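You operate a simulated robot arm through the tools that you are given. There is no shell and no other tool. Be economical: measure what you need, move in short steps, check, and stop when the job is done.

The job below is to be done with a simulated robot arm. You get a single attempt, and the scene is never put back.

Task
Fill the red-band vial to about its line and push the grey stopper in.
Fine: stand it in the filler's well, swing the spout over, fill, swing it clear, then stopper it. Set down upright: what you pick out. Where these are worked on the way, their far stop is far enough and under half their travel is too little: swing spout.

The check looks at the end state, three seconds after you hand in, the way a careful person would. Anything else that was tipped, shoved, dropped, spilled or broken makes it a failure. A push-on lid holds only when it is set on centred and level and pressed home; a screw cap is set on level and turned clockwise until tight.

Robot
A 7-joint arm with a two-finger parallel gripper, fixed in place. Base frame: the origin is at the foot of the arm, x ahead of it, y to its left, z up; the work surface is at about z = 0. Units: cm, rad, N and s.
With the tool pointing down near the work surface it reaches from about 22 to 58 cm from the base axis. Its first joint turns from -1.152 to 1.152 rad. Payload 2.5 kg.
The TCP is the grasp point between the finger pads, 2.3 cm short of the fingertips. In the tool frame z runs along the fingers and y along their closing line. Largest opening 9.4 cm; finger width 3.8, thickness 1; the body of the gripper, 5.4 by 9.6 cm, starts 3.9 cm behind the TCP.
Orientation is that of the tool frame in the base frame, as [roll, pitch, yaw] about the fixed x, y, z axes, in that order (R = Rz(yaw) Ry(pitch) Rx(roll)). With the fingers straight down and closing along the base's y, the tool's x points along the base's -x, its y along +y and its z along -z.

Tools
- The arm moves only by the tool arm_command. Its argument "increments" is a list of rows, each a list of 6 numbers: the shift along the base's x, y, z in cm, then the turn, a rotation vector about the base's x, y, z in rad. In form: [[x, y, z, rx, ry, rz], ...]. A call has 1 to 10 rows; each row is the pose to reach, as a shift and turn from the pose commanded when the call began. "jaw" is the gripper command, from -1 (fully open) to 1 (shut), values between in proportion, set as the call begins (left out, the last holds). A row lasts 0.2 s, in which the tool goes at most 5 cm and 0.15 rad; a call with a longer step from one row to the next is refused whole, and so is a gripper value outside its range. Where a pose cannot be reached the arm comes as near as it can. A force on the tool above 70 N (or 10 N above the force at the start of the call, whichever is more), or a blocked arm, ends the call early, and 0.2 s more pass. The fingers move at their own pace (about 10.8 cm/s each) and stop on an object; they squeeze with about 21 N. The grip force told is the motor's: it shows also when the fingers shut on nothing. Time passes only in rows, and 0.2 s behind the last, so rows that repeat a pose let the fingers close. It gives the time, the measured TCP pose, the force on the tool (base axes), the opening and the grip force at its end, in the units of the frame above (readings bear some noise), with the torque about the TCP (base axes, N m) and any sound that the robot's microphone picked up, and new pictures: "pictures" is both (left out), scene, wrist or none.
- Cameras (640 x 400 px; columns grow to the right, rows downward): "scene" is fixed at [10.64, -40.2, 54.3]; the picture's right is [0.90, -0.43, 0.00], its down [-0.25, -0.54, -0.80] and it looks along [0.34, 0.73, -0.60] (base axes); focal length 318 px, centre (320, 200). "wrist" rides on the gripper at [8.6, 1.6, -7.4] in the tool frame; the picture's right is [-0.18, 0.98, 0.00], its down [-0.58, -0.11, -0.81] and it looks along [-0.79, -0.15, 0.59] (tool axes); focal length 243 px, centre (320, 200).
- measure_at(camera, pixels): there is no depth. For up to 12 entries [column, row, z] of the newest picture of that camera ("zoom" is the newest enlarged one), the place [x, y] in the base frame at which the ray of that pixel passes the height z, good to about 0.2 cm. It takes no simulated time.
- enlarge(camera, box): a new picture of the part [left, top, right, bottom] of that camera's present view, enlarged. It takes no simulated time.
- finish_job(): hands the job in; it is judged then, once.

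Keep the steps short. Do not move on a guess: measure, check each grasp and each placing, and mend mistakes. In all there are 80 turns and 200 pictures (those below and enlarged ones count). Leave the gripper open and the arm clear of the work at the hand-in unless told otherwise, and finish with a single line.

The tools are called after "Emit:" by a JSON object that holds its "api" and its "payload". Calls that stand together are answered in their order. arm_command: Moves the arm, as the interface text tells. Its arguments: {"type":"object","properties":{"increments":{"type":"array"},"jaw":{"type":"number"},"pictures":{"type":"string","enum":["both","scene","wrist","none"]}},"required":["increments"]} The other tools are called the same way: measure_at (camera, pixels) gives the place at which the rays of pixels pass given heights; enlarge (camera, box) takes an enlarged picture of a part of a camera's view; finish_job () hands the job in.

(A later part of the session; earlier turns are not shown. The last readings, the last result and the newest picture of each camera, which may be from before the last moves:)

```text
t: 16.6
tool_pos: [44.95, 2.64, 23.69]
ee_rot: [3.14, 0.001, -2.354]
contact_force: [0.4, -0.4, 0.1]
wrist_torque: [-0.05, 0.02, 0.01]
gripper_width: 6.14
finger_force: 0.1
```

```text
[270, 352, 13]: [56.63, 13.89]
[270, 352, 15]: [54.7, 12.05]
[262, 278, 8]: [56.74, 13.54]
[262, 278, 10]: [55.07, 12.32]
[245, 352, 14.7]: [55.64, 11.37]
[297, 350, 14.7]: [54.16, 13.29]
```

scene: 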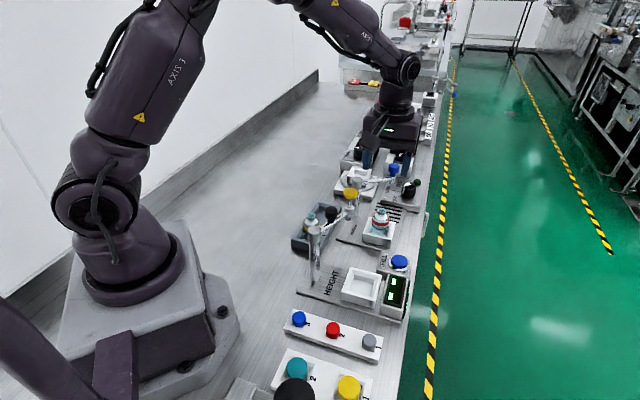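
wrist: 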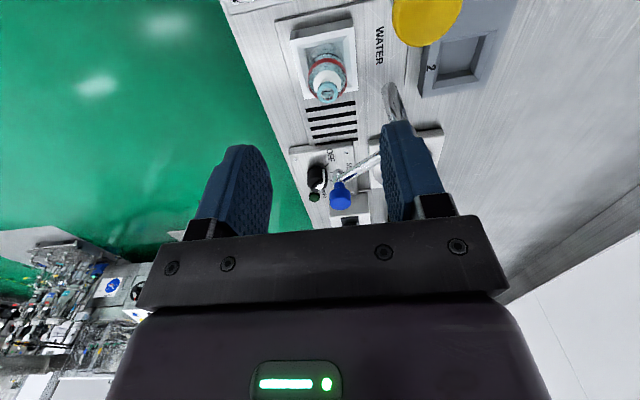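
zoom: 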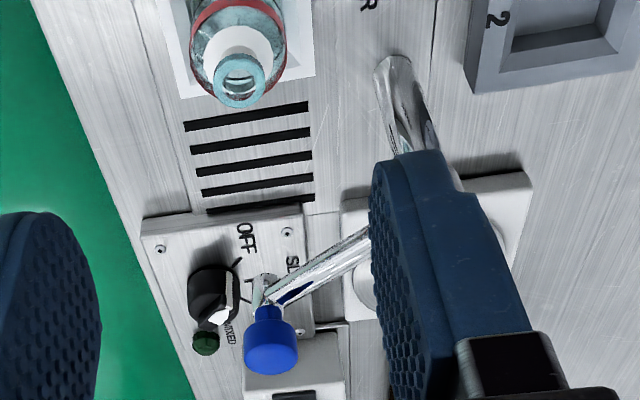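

The knob is at about (55.2, 12.5), its top is z≈14.7 and it is about 2.4 cm wide. It swings about the post at (46.4, 14.5) with radius about 9.1. I hover above it with the fingers turned to straddle it tangentially.

Emit:
{"api": "arm_command", "payload": {"increments": [[1.5, 1.4, 0, 0, 0, -0.145], [3, 2.8, 0, 0, 0, -0.29], [4.5, 4.2, 0, 0, 0, -0.435], [6, 5.6, 0, 0, 0, -0.58], [7.5, 7, 0, 0, 0, -0.725], [9, 8.5, 0, 0, 0, -0.87], [10.3, 9.86, -2, 0, 0, -1.0], [10.3, 9.86, -4, 0, 0, -1.0], [10.3, 9.86, -4, 0, 0, -1.0]], "jaw": 0.1}}

Emit:
{"api": "enlarge", "payload": {"camera": "wrist", "box": [200, 40, 440, 240]}}

Emit:
{"api": "enlarge", "payload": {"camera": "scene", "box": [350, 110, 450, 200]}}

```text
t: 18.6
tool_pos: [55.28, 12.61, 19.64]
ee_rot: [-3.141, -0.001, 2.926]
contact_force: [0.7, 0.7, 0.2]
wrist_torque: [-0.01, 0.02, -0.01]
gripper_width: 4.25
finger_force: 0.1
```

scene: 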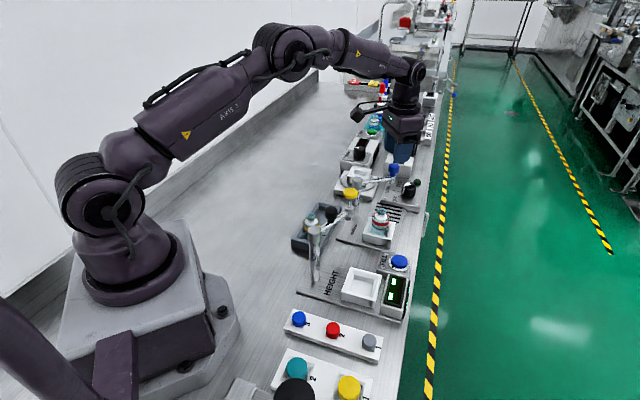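
wrist: 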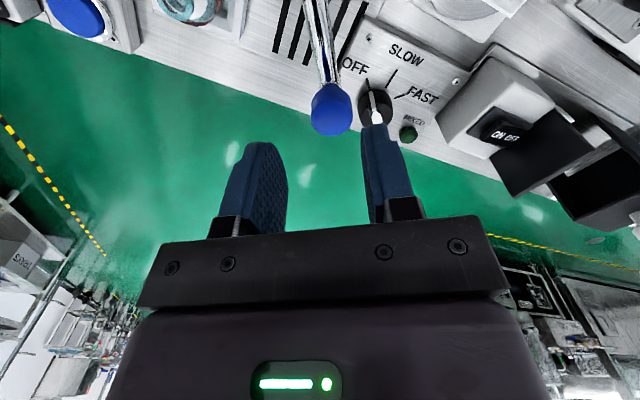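

```text
2.00 times, centred on (320, 140) of wrist
```

zoom: 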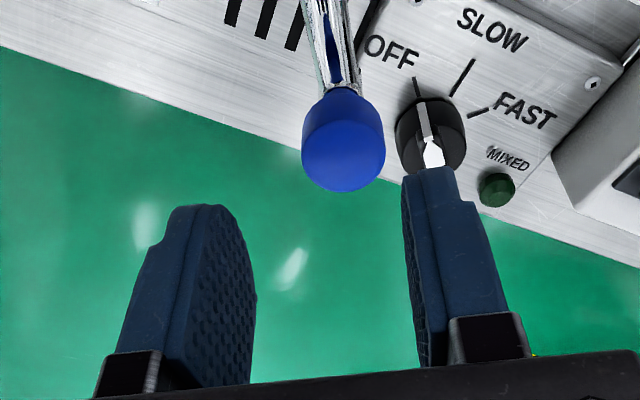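

```text
4.44 times, centred on (400, 155) of scene
```

zoom: 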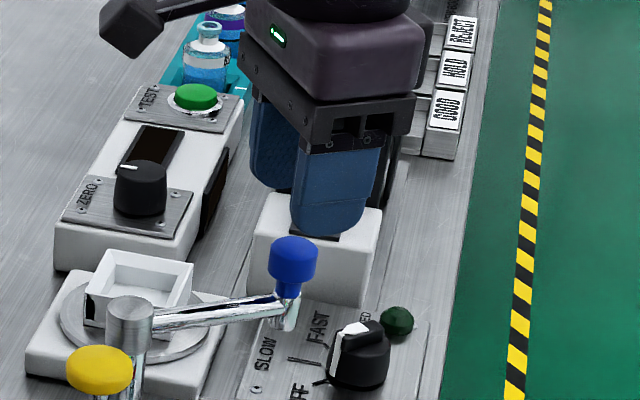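

Emit:
{"api": "measure_at", "payload": {"camera": "wrist", "pixels": [[331.5, 119, 12], [331.5, 119, 13], [331.5, 119, 14], [331.5, 119, 15], [311, 116, 14], [352, 116, 14], [322, 45, 11]]}}

Emit:
{"api": "measure_at", "payload": {"camera": "scene", "pixels": [[394, 165, 12], [394, 165, 13], [394, 165, 14], [394, 165, 15], [393, 176, 11], [393, 176, 12]]}}

```text
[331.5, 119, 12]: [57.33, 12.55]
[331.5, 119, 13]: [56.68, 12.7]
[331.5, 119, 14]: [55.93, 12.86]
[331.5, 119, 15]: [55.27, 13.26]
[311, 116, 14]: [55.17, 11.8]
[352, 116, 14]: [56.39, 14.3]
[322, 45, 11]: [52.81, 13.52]
```

```text
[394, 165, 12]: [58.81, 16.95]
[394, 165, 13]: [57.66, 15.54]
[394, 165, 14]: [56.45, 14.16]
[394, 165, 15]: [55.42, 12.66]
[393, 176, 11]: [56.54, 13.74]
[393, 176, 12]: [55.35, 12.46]
```

The knob axis refines to (55.6, 13.05), spanning z≈12.2–14.75. I shift a little and lower to TCP z≈14.9.

Emit:
{"api": "arm_command", "payload": {"increments": [[0.3, 0.4, -0.5, 0, 0, 0], [0.3, 0.4, -2, 0, 0, 0], [0.3, 0.4, -3.5, 0, 0, 0], [0.3, 0.4, -4.7, 0, 0, 0], [0.3, 0.4, -4.7, 0, 0, 0]]}}

Emit:
{"api": "enlarge", "payload": {"camera": "scene", "box": [350, 130, 430, 200]}}

Emit:
{"api": "enlarge", "payload": {"camera": "wrist", "box": [200, 40, 440, 240]}}

```text
t: 19.8
tool_pos: [55.64, 12.88, 14.83]
ee_rot: [3.14, 0.0, 2.926]
contact_force: [0.1, -0.1, -0.1]
wrist_torque: [0.03, -0.01, -0.01]
gripper_width: 4.25
finger_force: 0.1
```

scene: 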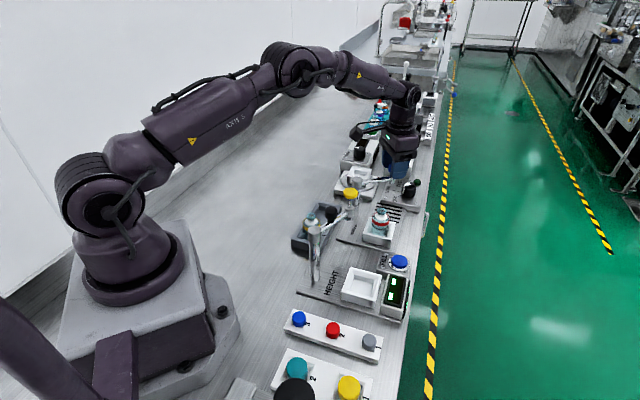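
wrist: 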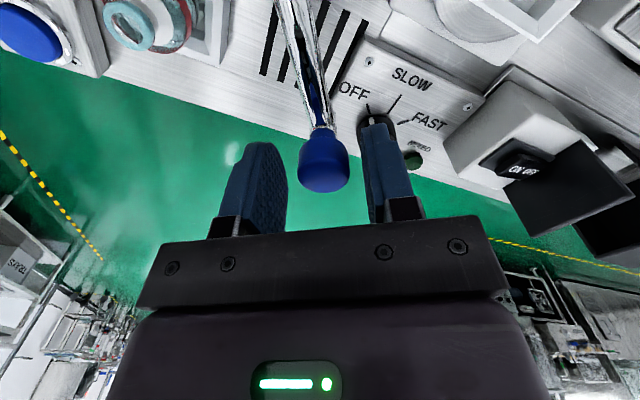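

```text
5.71 times, centred on (390, 165) of scene
```

zoom: 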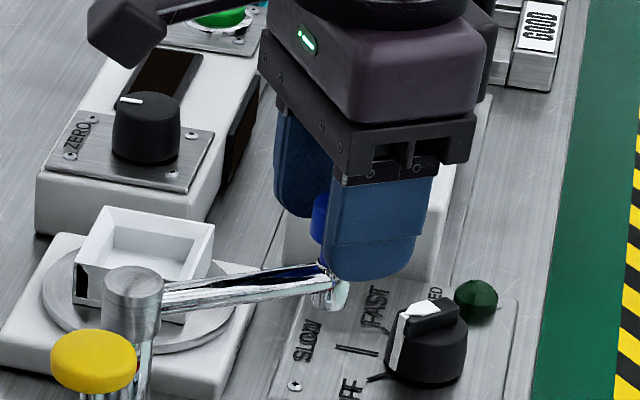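

```text
2.00 times, centred on (320, 140) of wrist
```

zoom: 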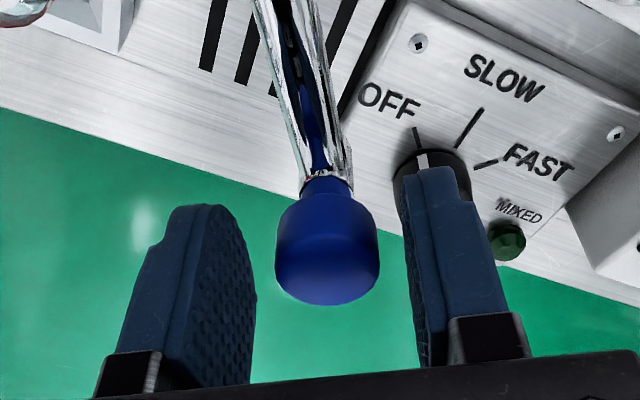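

The knob is caged between the fingers. I narrow the gap to about 3.2 cm and swing along the arc, the first half for now.

Emit:
{"api": "arm_command", "payload": {"increments": [[0, 0, 0, 0, 0, 0], [-0.31, -1.27, 0, 0, 0, -0.14], [-0.8, -2.48, 0, 0, 0, -0.28], [-1.45, -3.61, 0, 0, 0, -0.42], [-2.25, -4.64, 0, 0, 0, -0.56], [-2.25, -4.64, 0, 0, 0, -0.56]], "jaw": 0.32}}

Emit:
{"api": "enlarge", "payload": {"camera": "wrist", "box": [200, 40, 440, 240]}}

```text
t: 21.2
tool_pos: [53.34, 8.17, 14.96]
ee_rot: [3.141, 0.001, 2.363]
contact_force: [-0.4, 0.0, 0.8]
wrist_torque: [0.02, -0.02, -0.02]
gripper_width: 3.2
finger_force: 0.5
```

scene: 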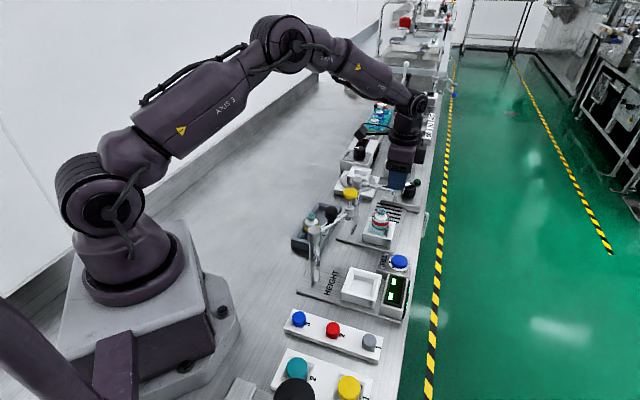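
wrist: 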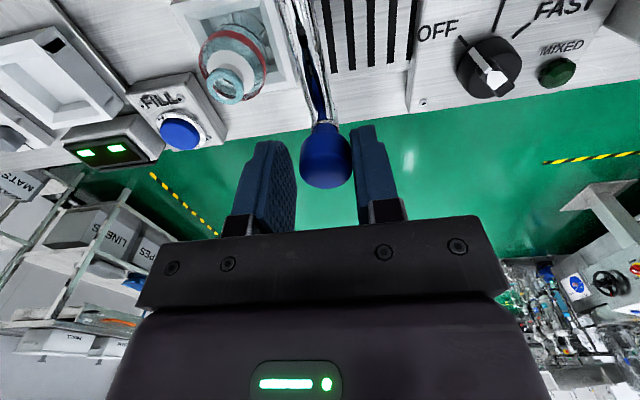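

```text
2.00 times, centred on (320, 140) of wrist
```

zoom: 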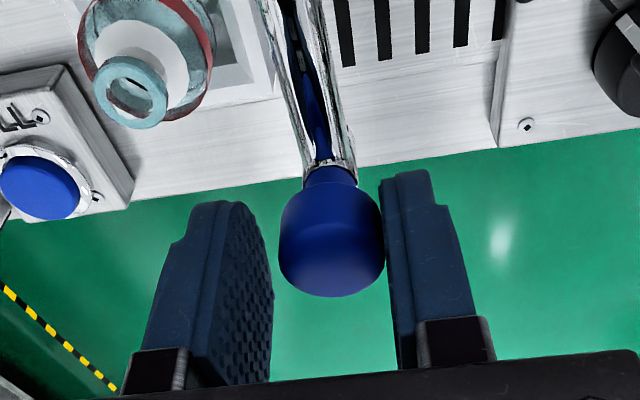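

It follows smoothly. I continue to just short of the vial, then check spout height against the lip.

Emit:
{"api": "arm_command", "payload": {"increments": [[-0.93, -0.9, 0, 0, 0, -0.14], [-1.99, -1.67, 0, 0, 0, -0.28], [-3.14, -2.29, 0, 0, 0, -0.42], [-3.14, -2.29, 0, 0, 0, -0.42]]}}

Emit:
{"api": "enlarge", "payload": {"camera": "wrist", "box": [200, 0, 440, 200]}}

Emit:
{"api": "enlarge", "payload": {"camera": "scene", "box": [350, 160, 430, 250]}}

```text
t: 22.2
tool_pos: [50.26, 6.07, 14.96]
ee_rot: [-3.141, 0.001, 1.946]
contact_force: [0.3, -0.2, 0.4]
wrist_torque: [0.0, 0.02, -0.03]
gripper_width: 3.2
finger_force: 0.3
```

scene: 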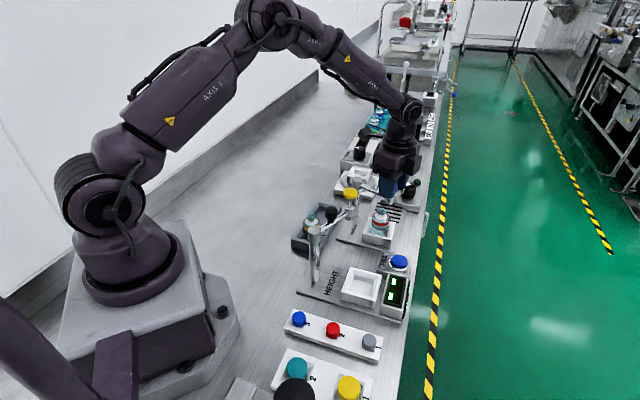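
wrist: 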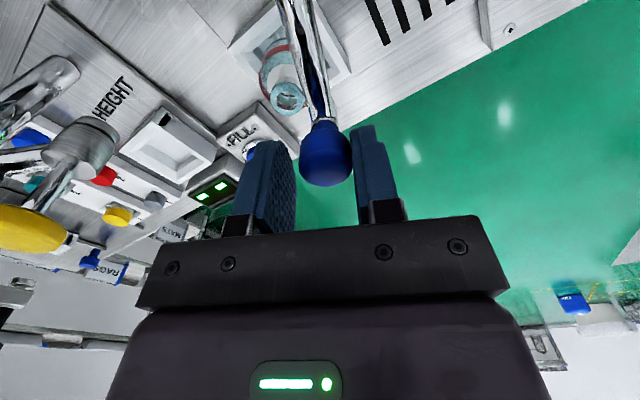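

```text
2.00 times, centred on (320, 100) of wrist
```

zoom: 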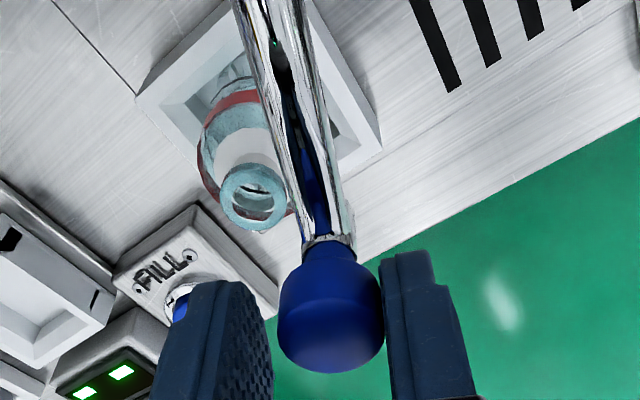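

```text
4.44 times, centred on (390, 205) of scene
```

zoom: 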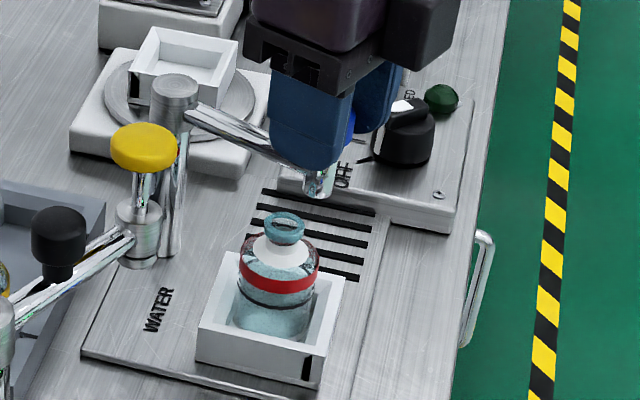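

Emit:
{"api": "measure_at", "payload": {"camera": "scene", "pixels": [[390, 203.4, 8.5], [390, 203.4, 9.5], [390, 203.4, 10.5], [382, 210, 8]]}}

```text
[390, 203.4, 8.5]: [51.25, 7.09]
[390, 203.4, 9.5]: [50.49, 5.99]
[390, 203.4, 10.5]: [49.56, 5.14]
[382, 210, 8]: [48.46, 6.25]
```

The spout tip is at about z 9.4, clearing the lip at about 8.1. I continue gently over the vial.

Emit:
{"api": "arm_command", "payload": {"increments": [[-0.6, -0.24, 0, 0, 0, -0.07], [-1.22, -0.45, 0, 0, 0, -0.14], [-1.63, -0.56, 0, 0, 0, -0.18], [-2.03, -0.64, 0, 0, 0, -0.23], [-2.03, -0.64, 0, 0, 0, -0.23]]}}

Emit:
{"api": "enlarge", "payload": {"camera": "wrist", "box": [200, 0, 440, 200]}}

Emit:
{"api": "enlarge", "payload": {"camera": "scene", "box": [350, 160, 430, 250]}}

```text
t: 23.4
tool_pos: [48.1, 5.35, 14.89]
ee_rot: [-3.141, -0.001, 1.716]
contact_force: [-0.1, 0.0, 0.1]
wrist_torque: [-0.01, 0.04, -0.02]
gripper_width: 3.21
finger_force: 0.1
```

scene: 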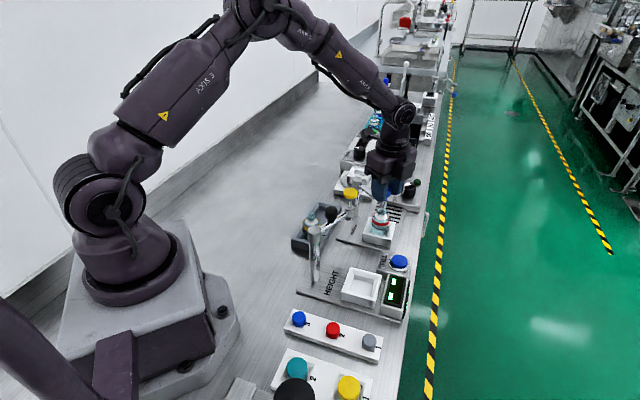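
wrist: 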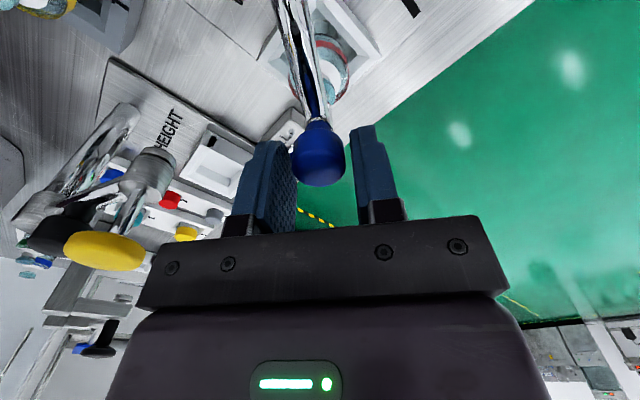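

```text
2.00 times, centred on (320, 100) of wrist
```

zoom: 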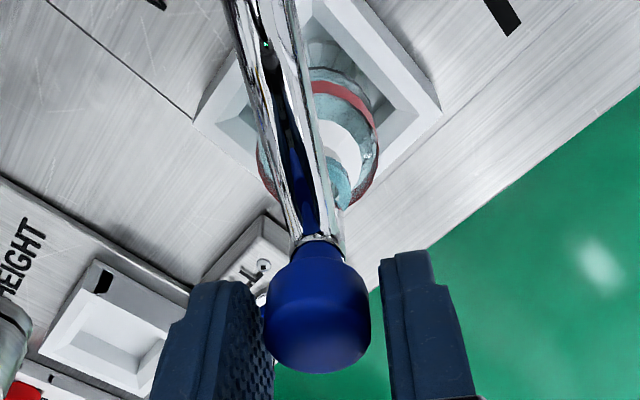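

```text
4.44 times, centred on (390, 205) of scene
```

zoom: 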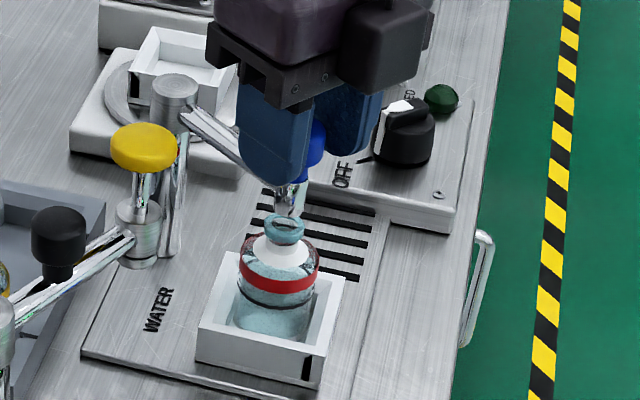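

The tip appears right above the mouth. I measure it against the lip before testing for the stop.

Emit:
{"api": "measure_at", "payload": {"camera": "scene", "pixels": [[382.4, 207.7, 9], [382.4, 207.7, 9.4], [381.7, 211, 8], [381.7, 211, 8.3]]}}

Emit:
{"api": "arm_command", "payload": {"increments": [[-0.3, -0.06, 0, 0, 0, -0.03], [-0.6, -0.1, 0, 0, 0, -0.06], [-0.6, -0.1, 0, 0, 0, -0.06]]}}

Emit:
{"api": "enlarge", "payload": {"camera": "wrist", "box": [200, 0, 440, 200]}}

Emit:
{"api": "enlarge", "payload": {"camera": "scene", "box": [360, 180, 410, 230]}}

```text
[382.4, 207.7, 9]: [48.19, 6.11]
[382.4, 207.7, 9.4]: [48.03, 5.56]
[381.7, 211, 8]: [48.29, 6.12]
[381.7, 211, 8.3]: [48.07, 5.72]
```

```text
t: 24.2
tool_pos: [47.63, 5.24, 14.91]
ee_rot: [3.138, 0.001, 1.656]
contact_force: [5.5, 2.0, 0.3]
wrist_torque: [0.04, -0.01, -0.06]
gripper_width: 3.47
finger_force: 3.2
```

scene: 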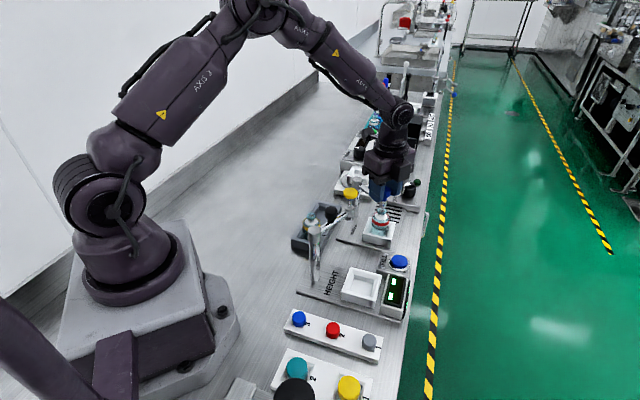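
wrist: 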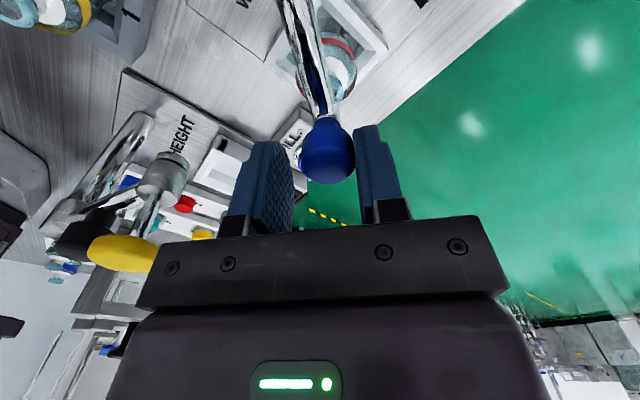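

```text
2.00 times, centred on (320, 100) of wrist
```

zoom: 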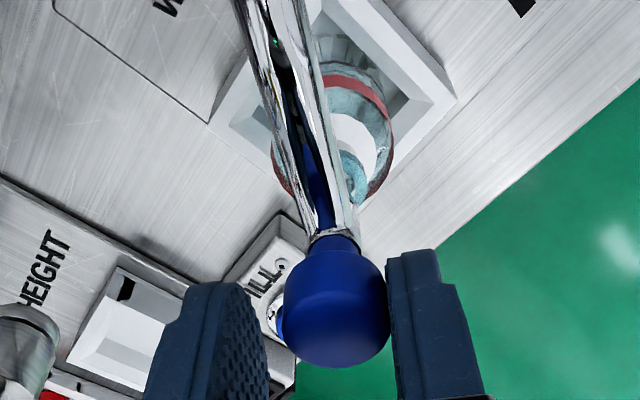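

```text
8.00 times, centred on (385, 205) of scene
```

zoom: 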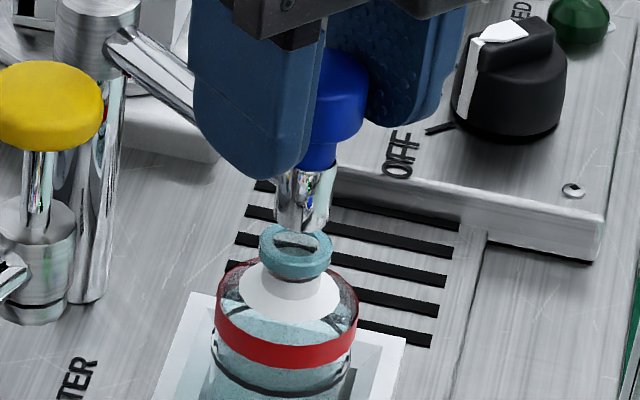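

The reaction is 5.5 N and the knob no longer moves, so the spout is at its far stop, right above the mouth. I back off a touch to free the knob, open slightly, and rise.

Emit:
{"api": "arm_command", "payload": {"increments": [[0.4, 0.05, 0, 0, 0, 0], [0.4, 0.05, 0, 0, 0, 0], [0.4, 0.05, 2, 0, 0, 0], [0.4, 0.05, 5, 0, 0, 0], [0.4, 0.05, 9, 0, 0, 0], [0.4, 0.05, 9, 0, 0, 0]], "jaw": 0.1}}

Emit:
{"api": "enlarge", "payload": {"camera": "scene", "box": [350, 180, 430, 280]}}

```text
t: 25.6
tool_pos: [47.99, 5.21, 23.88]
ee_rot: [3.14, -0.001, 1.657]
contact_force: [-0.2, 0.2, 0.4]
wrist_torque: [-0.02, 0.02, 0.02]
gripper_width: 4.26
finger_force: 0.1
```

scene: 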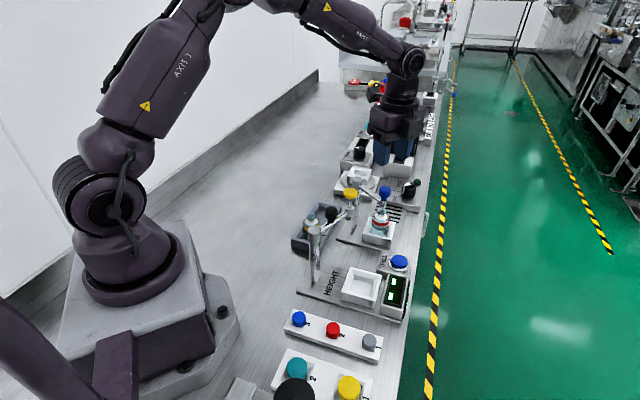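
wrist: 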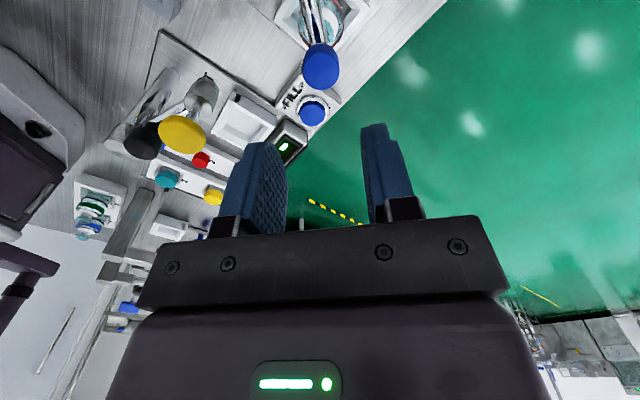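

```text
4.00 times, centred on (390, 230) of scene
```

zoom: 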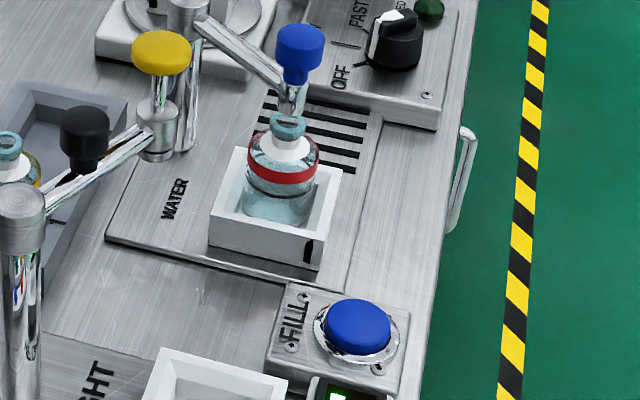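

The spout stands over the vial and stays there. I go to the FILL button, turning the tool back by 2.27 rad so the camera looks toward the vial. I stay high, with the fingers shut.

Emit:
{"api": "arm_command", "payload": {"increments": [[-0.2, -1, 0, 0, 0, 0.145], [-0.4, -2, 0, 0, 0, 0.29], [-0.6, -3, 0, 0, 0, 0.435], [-0.8, -4, 0, 0, 0, 0.58], [-1, -5, 0, 0, 0, 0.725], [-1.2, -6, 0, 0, 0, 0.87], [-1.4, -7, 0, 0, 0, 1.015], [-1.6, -8, 0, 0, 0, 1.16], [-1.8, -9, 0, 0, 0, 1.305], [-1.8, -10.1, 0, 0, 0, 1.45]], "jaw": 1, "pictures": "none"}}

Emit:
{"api": "arm_command", "payload": {"increments": [[0, 0, 0, 0, 0, 0.14], [0, 0, 0, 0, 0, 0.28], [0, 0, 0, 0, 0, 0.42], [0, 0, -2, 0, 0, 0.56], [0, 0, -5, 0, 0, 0.7], [0, 0, -8, 0, 0, 0.84], [0, 0, -8, 0, 0, 0.84]]}}

Emit:
{"api": "enlarge", "payload": {"camera": "scene", "box": [350, 180, 430, 280]}}

```text
t: 27.8
tool_pos: [46.11, -4.76, 23.97]
ee_rot: [3.141, 0.0, 3.109]
contact_force: [-0.3, 0.9, -0.3]
wrist_torque: [-0.04, 0.02, -0.02]
gripper_width: 0.0
finger_force: 20.9
```

```text
t: 29.4
tool_pos: [46.29, -4.81, 15.83]
ee_rot: [3.14, -0.001, -2.334]
contact_force: [0.1, 0.2, -1.0]
wrist_torque: [0.0, 0.01, -0.01]
gripper_width: 0.0
finger_force: 21.0
```

scene: 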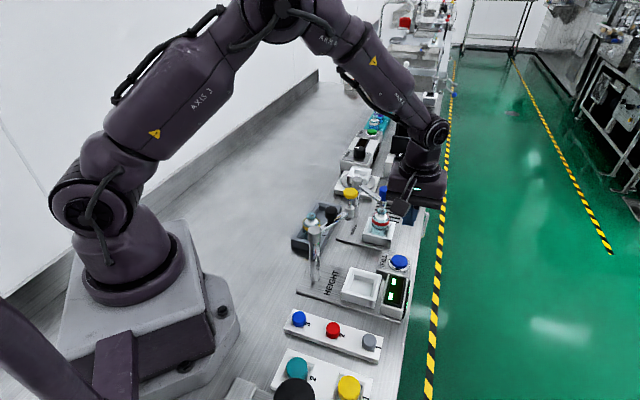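
wrist: 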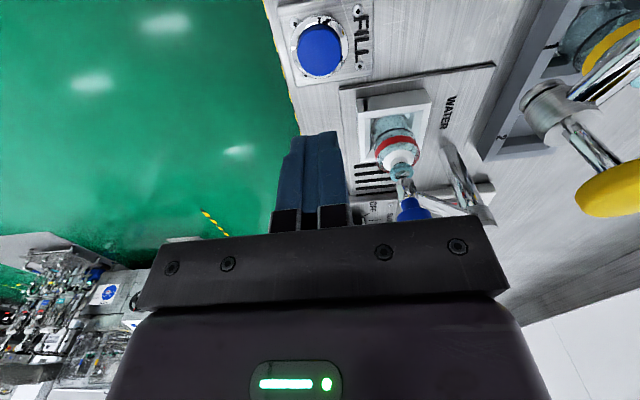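

```text
4.00 times, centred on (390, 230) of scene
```

zoom: 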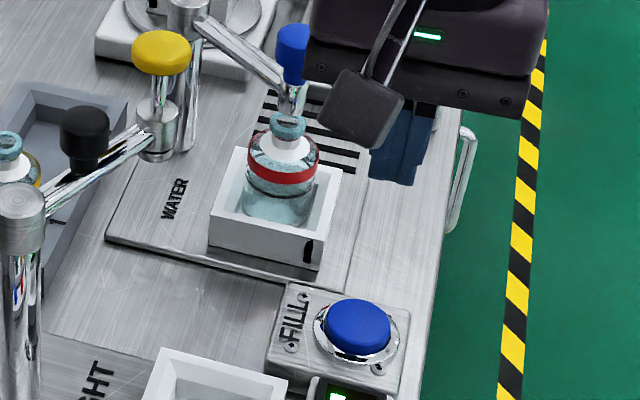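

The wrist view shows both the button (320,50) and the vial. I measure the button.

Emit:
{"api": "measure_at", "payload": {"camera": "wrist", "pixels": [[320, 51, 2.5], [320, 51, 3], [320, 51, 3.5]]}}

Emit:
{"api": "measure_at", "payload": {"camera": "scene", "pixels": [[399.5, 260.5, 2.5], [399.5, 260.5, 3], [399.5, 260.5, 3.5]]}}

```text
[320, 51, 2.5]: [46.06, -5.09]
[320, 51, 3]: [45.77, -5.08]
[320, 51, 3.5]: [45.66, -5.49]
```

```text
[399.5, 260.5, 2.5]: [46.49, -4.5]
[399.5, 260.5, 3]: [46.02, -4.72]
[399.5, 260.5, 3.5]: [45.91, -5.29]
```

Emit:
{"api": "arm_command", "payload": {"increments": [[-0.25, -0.15, -3, 0, 0, 0], [-0.25, -0.15, -6, 0, 0, 0], [-0.25, -0.15, -8.5, 0, 0, 0], [-0.25, -0.15, -9.8, 0, 0, 0], [-0.25, -0.15, -9.8, 0, 0, 0]]}}

Emit:
{"api": "enlarge", "payload": {"camera": "wrist", "box": [260, 0, 480, 230]}}

Emit:
{"api": "enlarge", "payload": {"camera": "scene", "box": [350, 180, 430, 280]}}

```text
t: 30.6
tool_pos: [46.03, -5.12, 6.17]
ee_rot: [-3.141, -0.001, -2.335]
contact_force: [0.0, -0.3, -0.4]
wrist_torque: [-0.01, 0.02, 0.01]
gripper_width: 0.02
finger_force: 21.1
```

scene: 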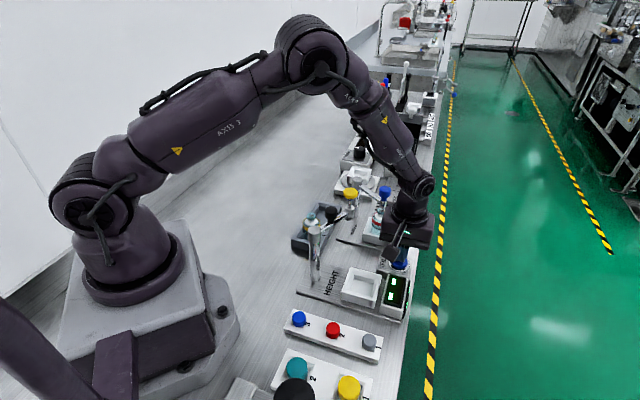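
wrist: 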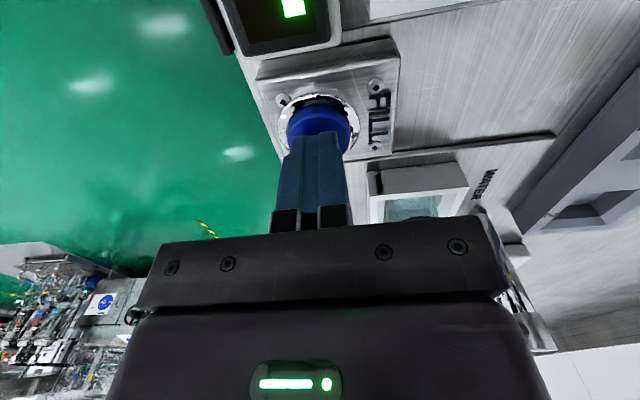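

```text
1.74 times, centred on (370, 115) of wrist
```

zoom: 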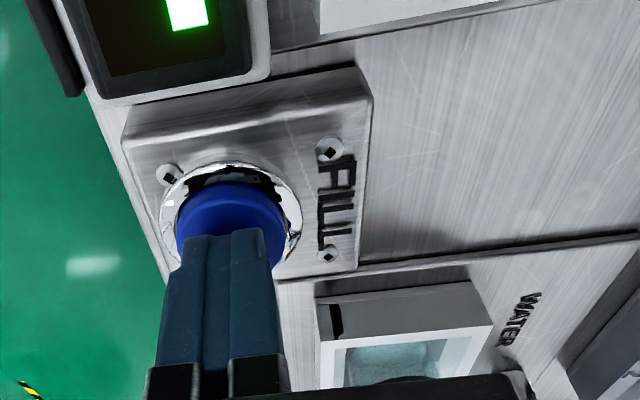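

```text
4.00 times, centred on (390, 230) of scene
```

zoom: 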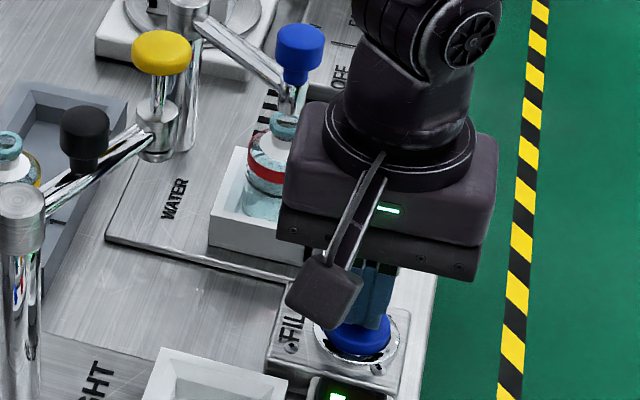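

The fingertips are centred over the button and the scene view still shows the vial's left half. I give one brief press and release to learn how it doses.

Emit:
{"api": "arm_command", "payload": {"increments": [[0, 0.1, -0.6, 0, 0, 0], [0, 0.1, -1.0, 0, 0, 0], [0, 0.1, -1.3, 0, 0, 0], [0, 0.1, -0.2, 0, 0, 0]], "pictures": "scene"}}

Emit:
{"api": "enlarge", "payload": {"camera": "scene", "box": [365, 190, 405, 240]}}

```text
t: 31.6
tool_pos: [45.86, -4.65, 5.84]
ee_rot: [3.14, 0.0, -2.335]
contact_force: [0.7, 0.0, 0.2]
wrist_torque: [0.01, 0.0, -0.01]
gripper_width: 0.0
finger_force: 21.1
heard: click
```

scene: 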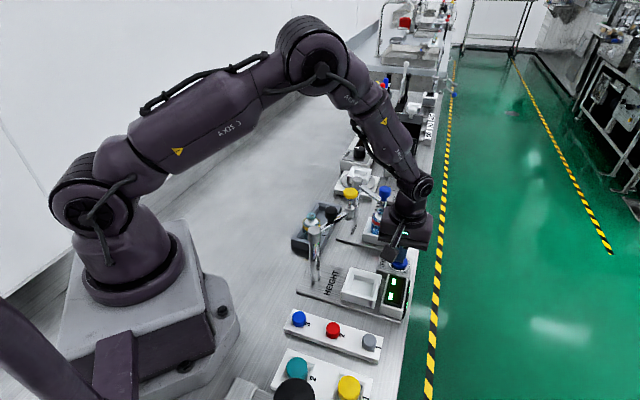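

```text
8.00 times, centred on (385, 215) of scene
```

zoom: 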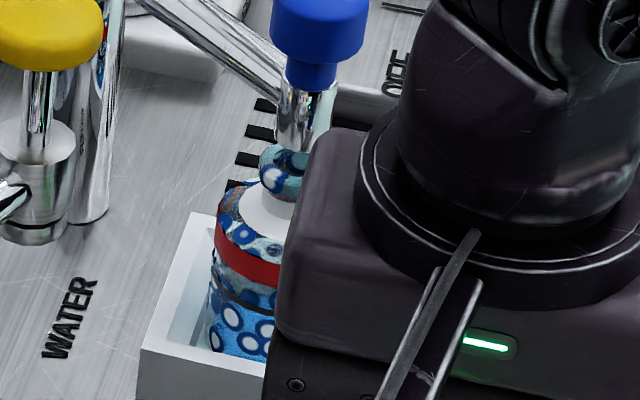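

A click was heard and the vial now shows blue, bubbly content. I wait a moment without touching anything and look again.

Emit:
{"api": "arm_command", "payload": {"increments": [[0, 0, 0.2, 0, 0, 0]], "pictures": "scene"}}

Emit:
{"api": "enlarge", "payload": {"camera": "scene", "box": [365, 190, 405, 240]}}

```text
t: 32.0
tool_pos: [45.88, -4.97, 6.11]
ee_rot: [-3.141, 0.001, -2.335]
contact_force: [-0.8, -0.3, 0.0]
wrist_torque: [0.02, 0.01, 0.02]
gripper_width: 0.0
finger_force: 21.0
```

scene: 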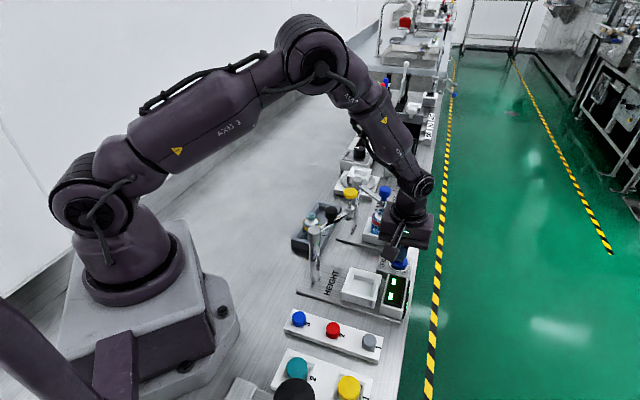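

```text
8.00 times, centred on (385, 215) of scene
```

zoom: 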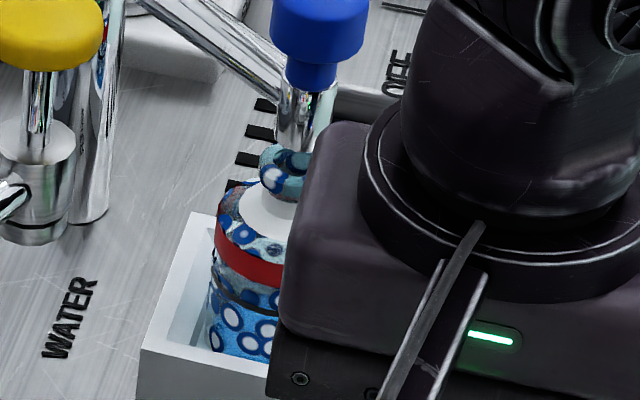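

The picture is static, but the level is unclear. I rise for an unobstructed look.

Emit:
{"api": "arm_command", "payload": {"increments": [[0, 0, 3, 0, 0, 0], [0, 0, 6.5, 0, 0, 0], [0, 0, 10, 0, 0, 0], [0, 0, 10, 0, 0, 0]], "pictures": "both"}}

Emit:
{"api": "enlarge", "payload": {"camera": "scene", "box": [365, 190, 405, 240]}}

Emit:
{"api": "enlarge", "payload": {"camera": "wrist", "box": [350, 80, 450, 220]}}

```text
t: 33.0
tool_pos: [45.9, -4.8, 16.13]
ee_rot: [-3.141, -0.001, -2.337]
contact_force: [-0.3, -0.3, -0.2]
wrist_torque: [0.0, -0.01, -0.02]
gripper_width: 0.0
finger_force: 20.8
```

scene: 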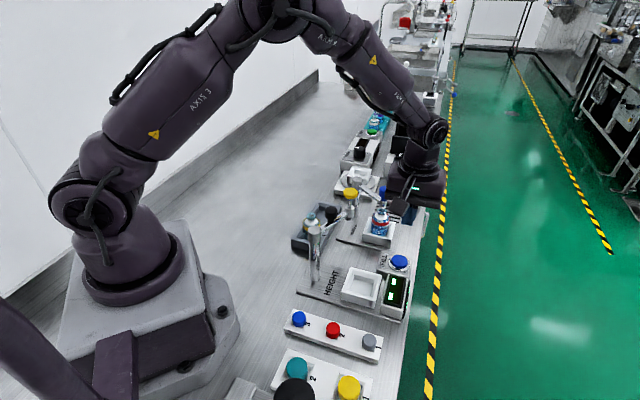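
wrist: 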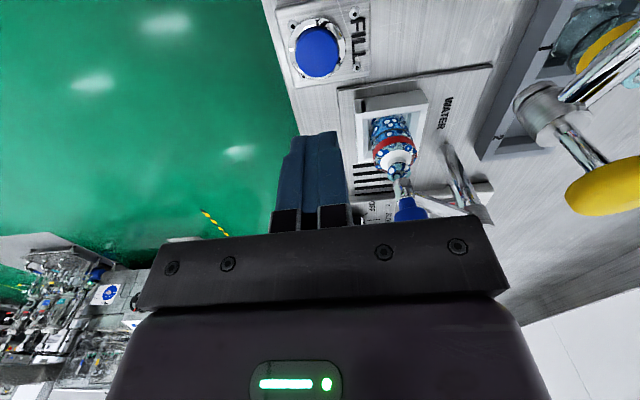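

```text
8.00 times, centred on (385, 215) of scene
```

zoom: 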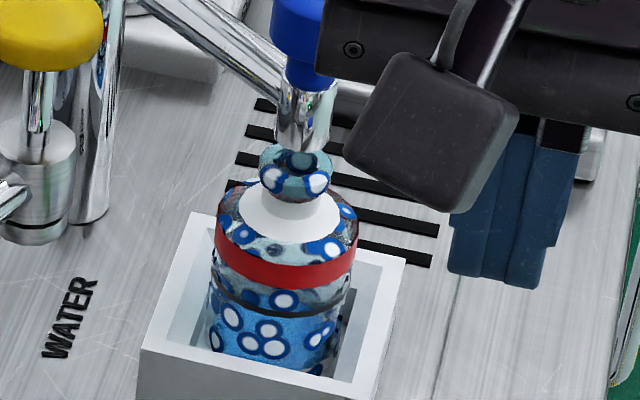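

```text
2.86 times, centred on (400, 150) of wrist
```

zoom: 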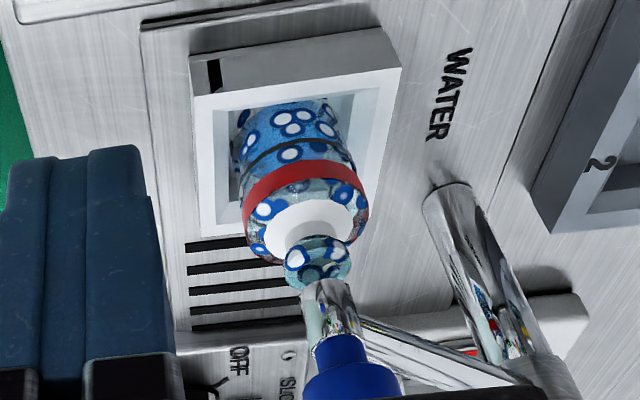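

The blue body seems to end near the black line. I enlarge further to compare.

Emit:
{"api": "enlarge", "payload": {"camera": "scene", "box": [373, 205, 393, 238]}}

Emit:
{"api": "enlarge", "payload": {"camera": "wrist", "box": [370, 105, 420, 185]}}

```text
12.12 times, centred on (383, 222) of scene
```

zoom: 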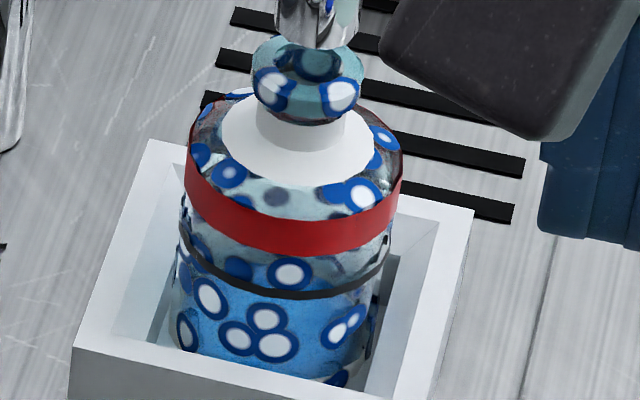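

```text
5.00 times, centred on (395, 145) of wrist
```

zoom: 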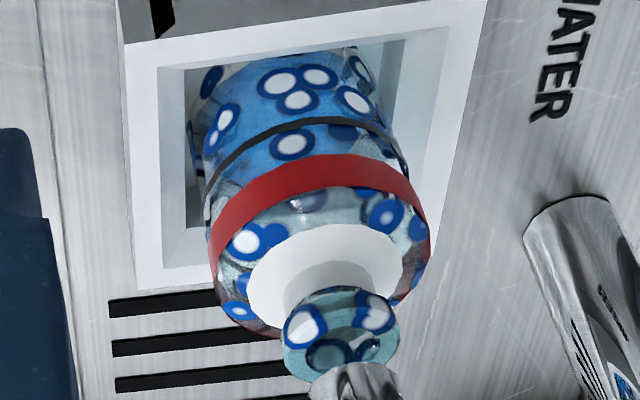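

The level is still ambiguous. I move the camera to look at the vial from about 15 cm, south side, between wide-open fingers, staying clear of everything.

Emit:
{"api": "arm_command", "payload": {"increments": [[0.4, 0.6, 0, 0, 0, 0.14], [0.8, 1.2, 0, 0, 0, 0.28], [1.2, 1.8, 0, 0, 0, 0.42], [1.6, 2.4, 0, 0, 0, 0.56], [2, 3, 0, 0, 0, 0.7], [2.1, 3.4, -2, 0, 0, 0.77], [2.1, 3.4, -5, 0, 0, 0.77], [2.1, 3.4, -7, 0, 0, 0.77], [2.1, 3.4, -7, 0, 0, 0.77]], "jaw": -1}}

Emit:
{"api": "enlarge", "payload": {"camera": "wrist", "box": [260, 80, 400, 220]}}

```text
t: 35.0
tool_pos: [47.98, -1.35, 9.07]
ee_rot: [-3.141, 0.001, -1.565]
contact_force: [0.3, 0.3, 0.3]
wrist_torque: [-0.02, -0.01, -0.01]
gripper_width: 9.39
finger_force: 0.0
```

scene: 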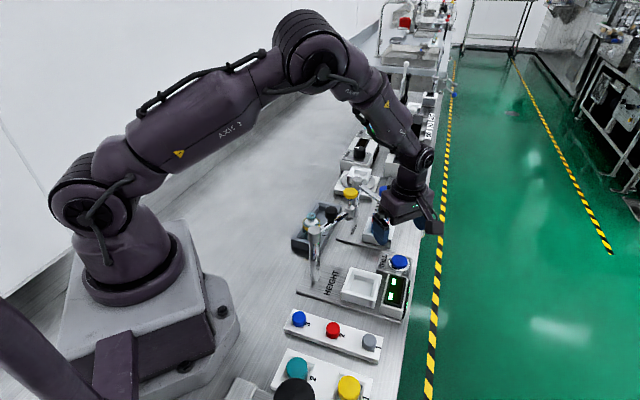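
wrist: 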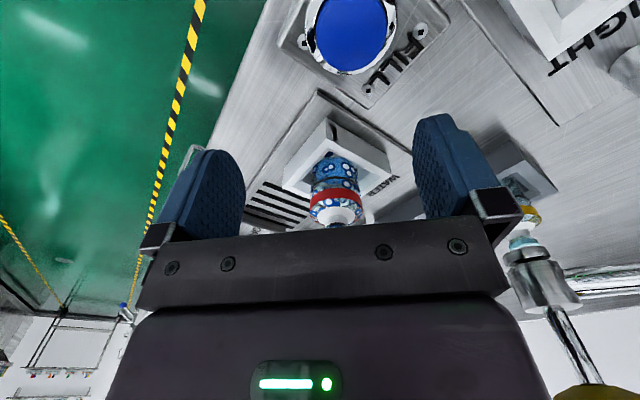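

```text
2.86 times, centred on (330, 150) of wrist
```

zoom: 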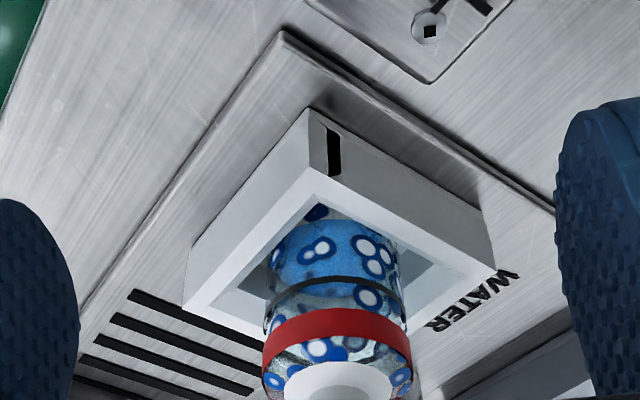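

Emit:
{"api": "enlarge", "payload": {"camera": "wrist", "box": [310, 145, 362, 232]}}

```text
4.60 times, centred on (336, 188) of wrist
```

zoom: 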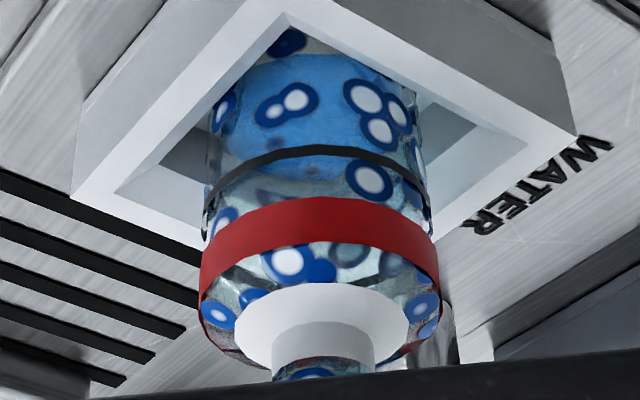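

Now it is clear. The water surface ellipse is centred near row 130 and the line near row 200, so the water is about 1.5 cm below the line, a bit over half full. One more identical press should reach it. I return over the button with the fingers shut.

Emit:
{"api": "arm_command", "payload": {"increments": [[-0.7, -1.2, 0, 0, 0, 0], [-1.4, -2.4, 0, 0, 0, 0], [-2.0, -3.65, 0, 0, 0, 0], [-2.0, -3.65, -1.5, 0, 0, 0], [-2.0, -3.65, -2.9, 0, 0, 0], [-2.0, -3.65, -2.9, 0, 0, 0]], "jaw": 1}}

```text
t: 36.4
tool_pos: [46.02, -5.14, 6.23]
ee_rot: [3.141, 0.0, -1.565]
contact_force: [0.9, -0.1, 0.3]
wrist_torque: [0.0, 0.01, 0.03]
gripper_width: 0.0
finger_force: 20.7
```

scene: 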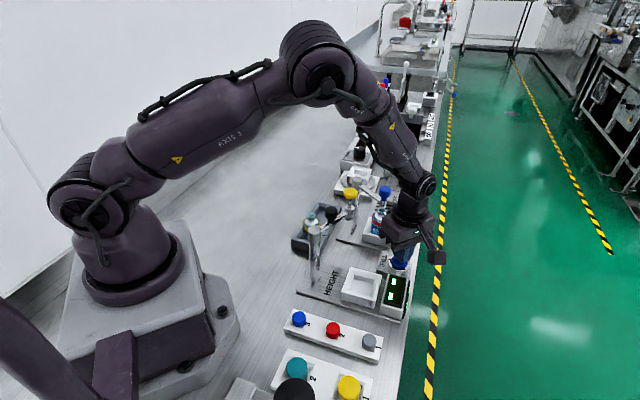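
wrist: 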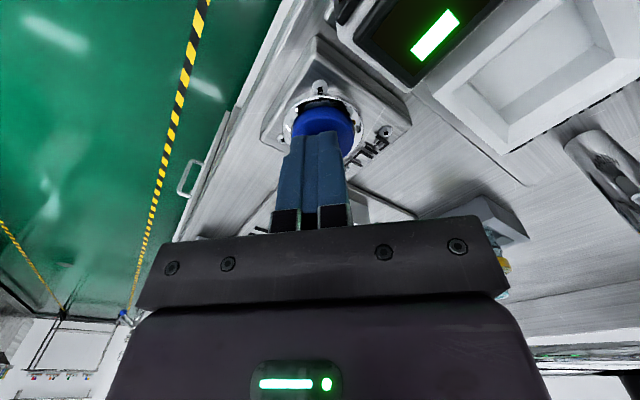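

The pose is the same as before, so I press with the same motion.

Emit:
{"api": "arm_command", "payload": {"increments": [[0, 0.1, -0.6, 0, 0, 0], [0, 0.1, -1.0, 0, 0, 0], [0, 0.1, -1.3, 0, 0, 0], [0, 0.1, -0.2, 0, 0, 0]], "pictures": "scene"}}

Emit:
{"api": "arm_command", "payload": {"increments": [[0, 0, 1.5, 0, 0, 0], [0, 0, 3.1, 0, 0, 0], [1, 1.8, 3.1, 0, 0, 0], [2.0, 3.55, 3.1, 0, 0, 0], [2.0, 3.55, 3.1, 0, 0, 0]], "jaw": 1, "pictures": "none"}}

Emit:
{"api": "arm_command", "payload": {"increments": [[0, 0, 0, 0, 0, 0], [0, 0, 0, 0, 0, 0]], "jaw": -1, "pictures": "wrist"}}

Emit:
{"api": "enlarge", "payload": {"camera": "wrist", "box": [310, 145, 362, 232]}}

```text
t: 37.4
tool_pos: [46.02, -5.1, 6.04]
ee_rot: [-3.141, 0.0, -1.565]
contact_force: [0.0, -0.2, 0.6]
wrist_torque: [-0.02, 0.03, 0.01]
gripper_width: 0.01
finger_force: 21.1
heard: click
```

scene: 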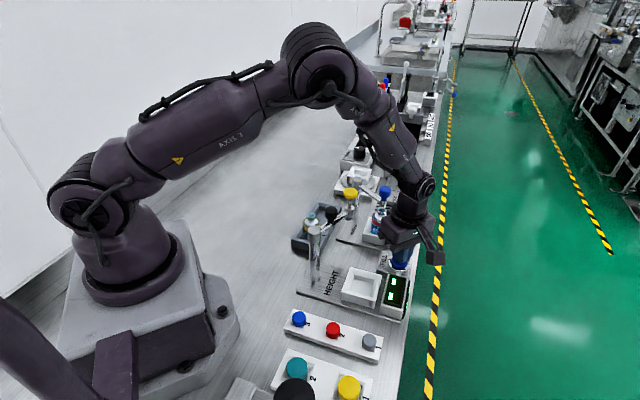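

```text
t: 38.6
tool_pos: [48.07, -1.5, 9.03]
ee_rot: [3.141, 0.001, -1.565]
contact_force: [0.2, -0.8, 0.0]
wrist_torque: [0.01, 0.0, -0.01]
gripper_width: 0.03
finger_force: 20.9
```

```text
t: 39.2
tool_pos: [48.19, -1.46, 9.12]
ee_rot: [-3.141, 0.0, -1.565]
contact_force: [-0.3, -0.2, 0.7]
wrist_torque: [0.01, -0.01, 0.05]
gripper_width: 9.41
finger_force: 0.1
```

wrist: 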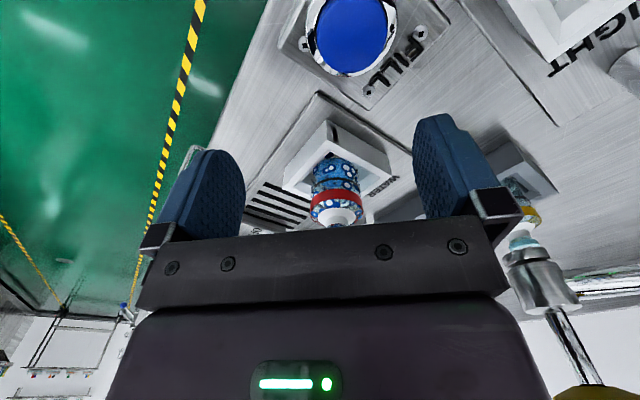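

```text
4.60 times, centred on (336, 188) of wrist
```

zoom: 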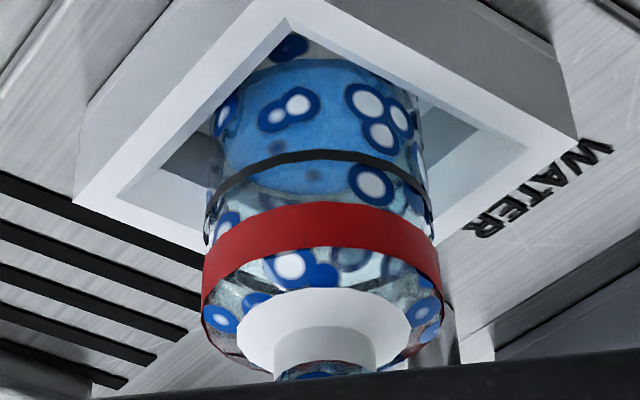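

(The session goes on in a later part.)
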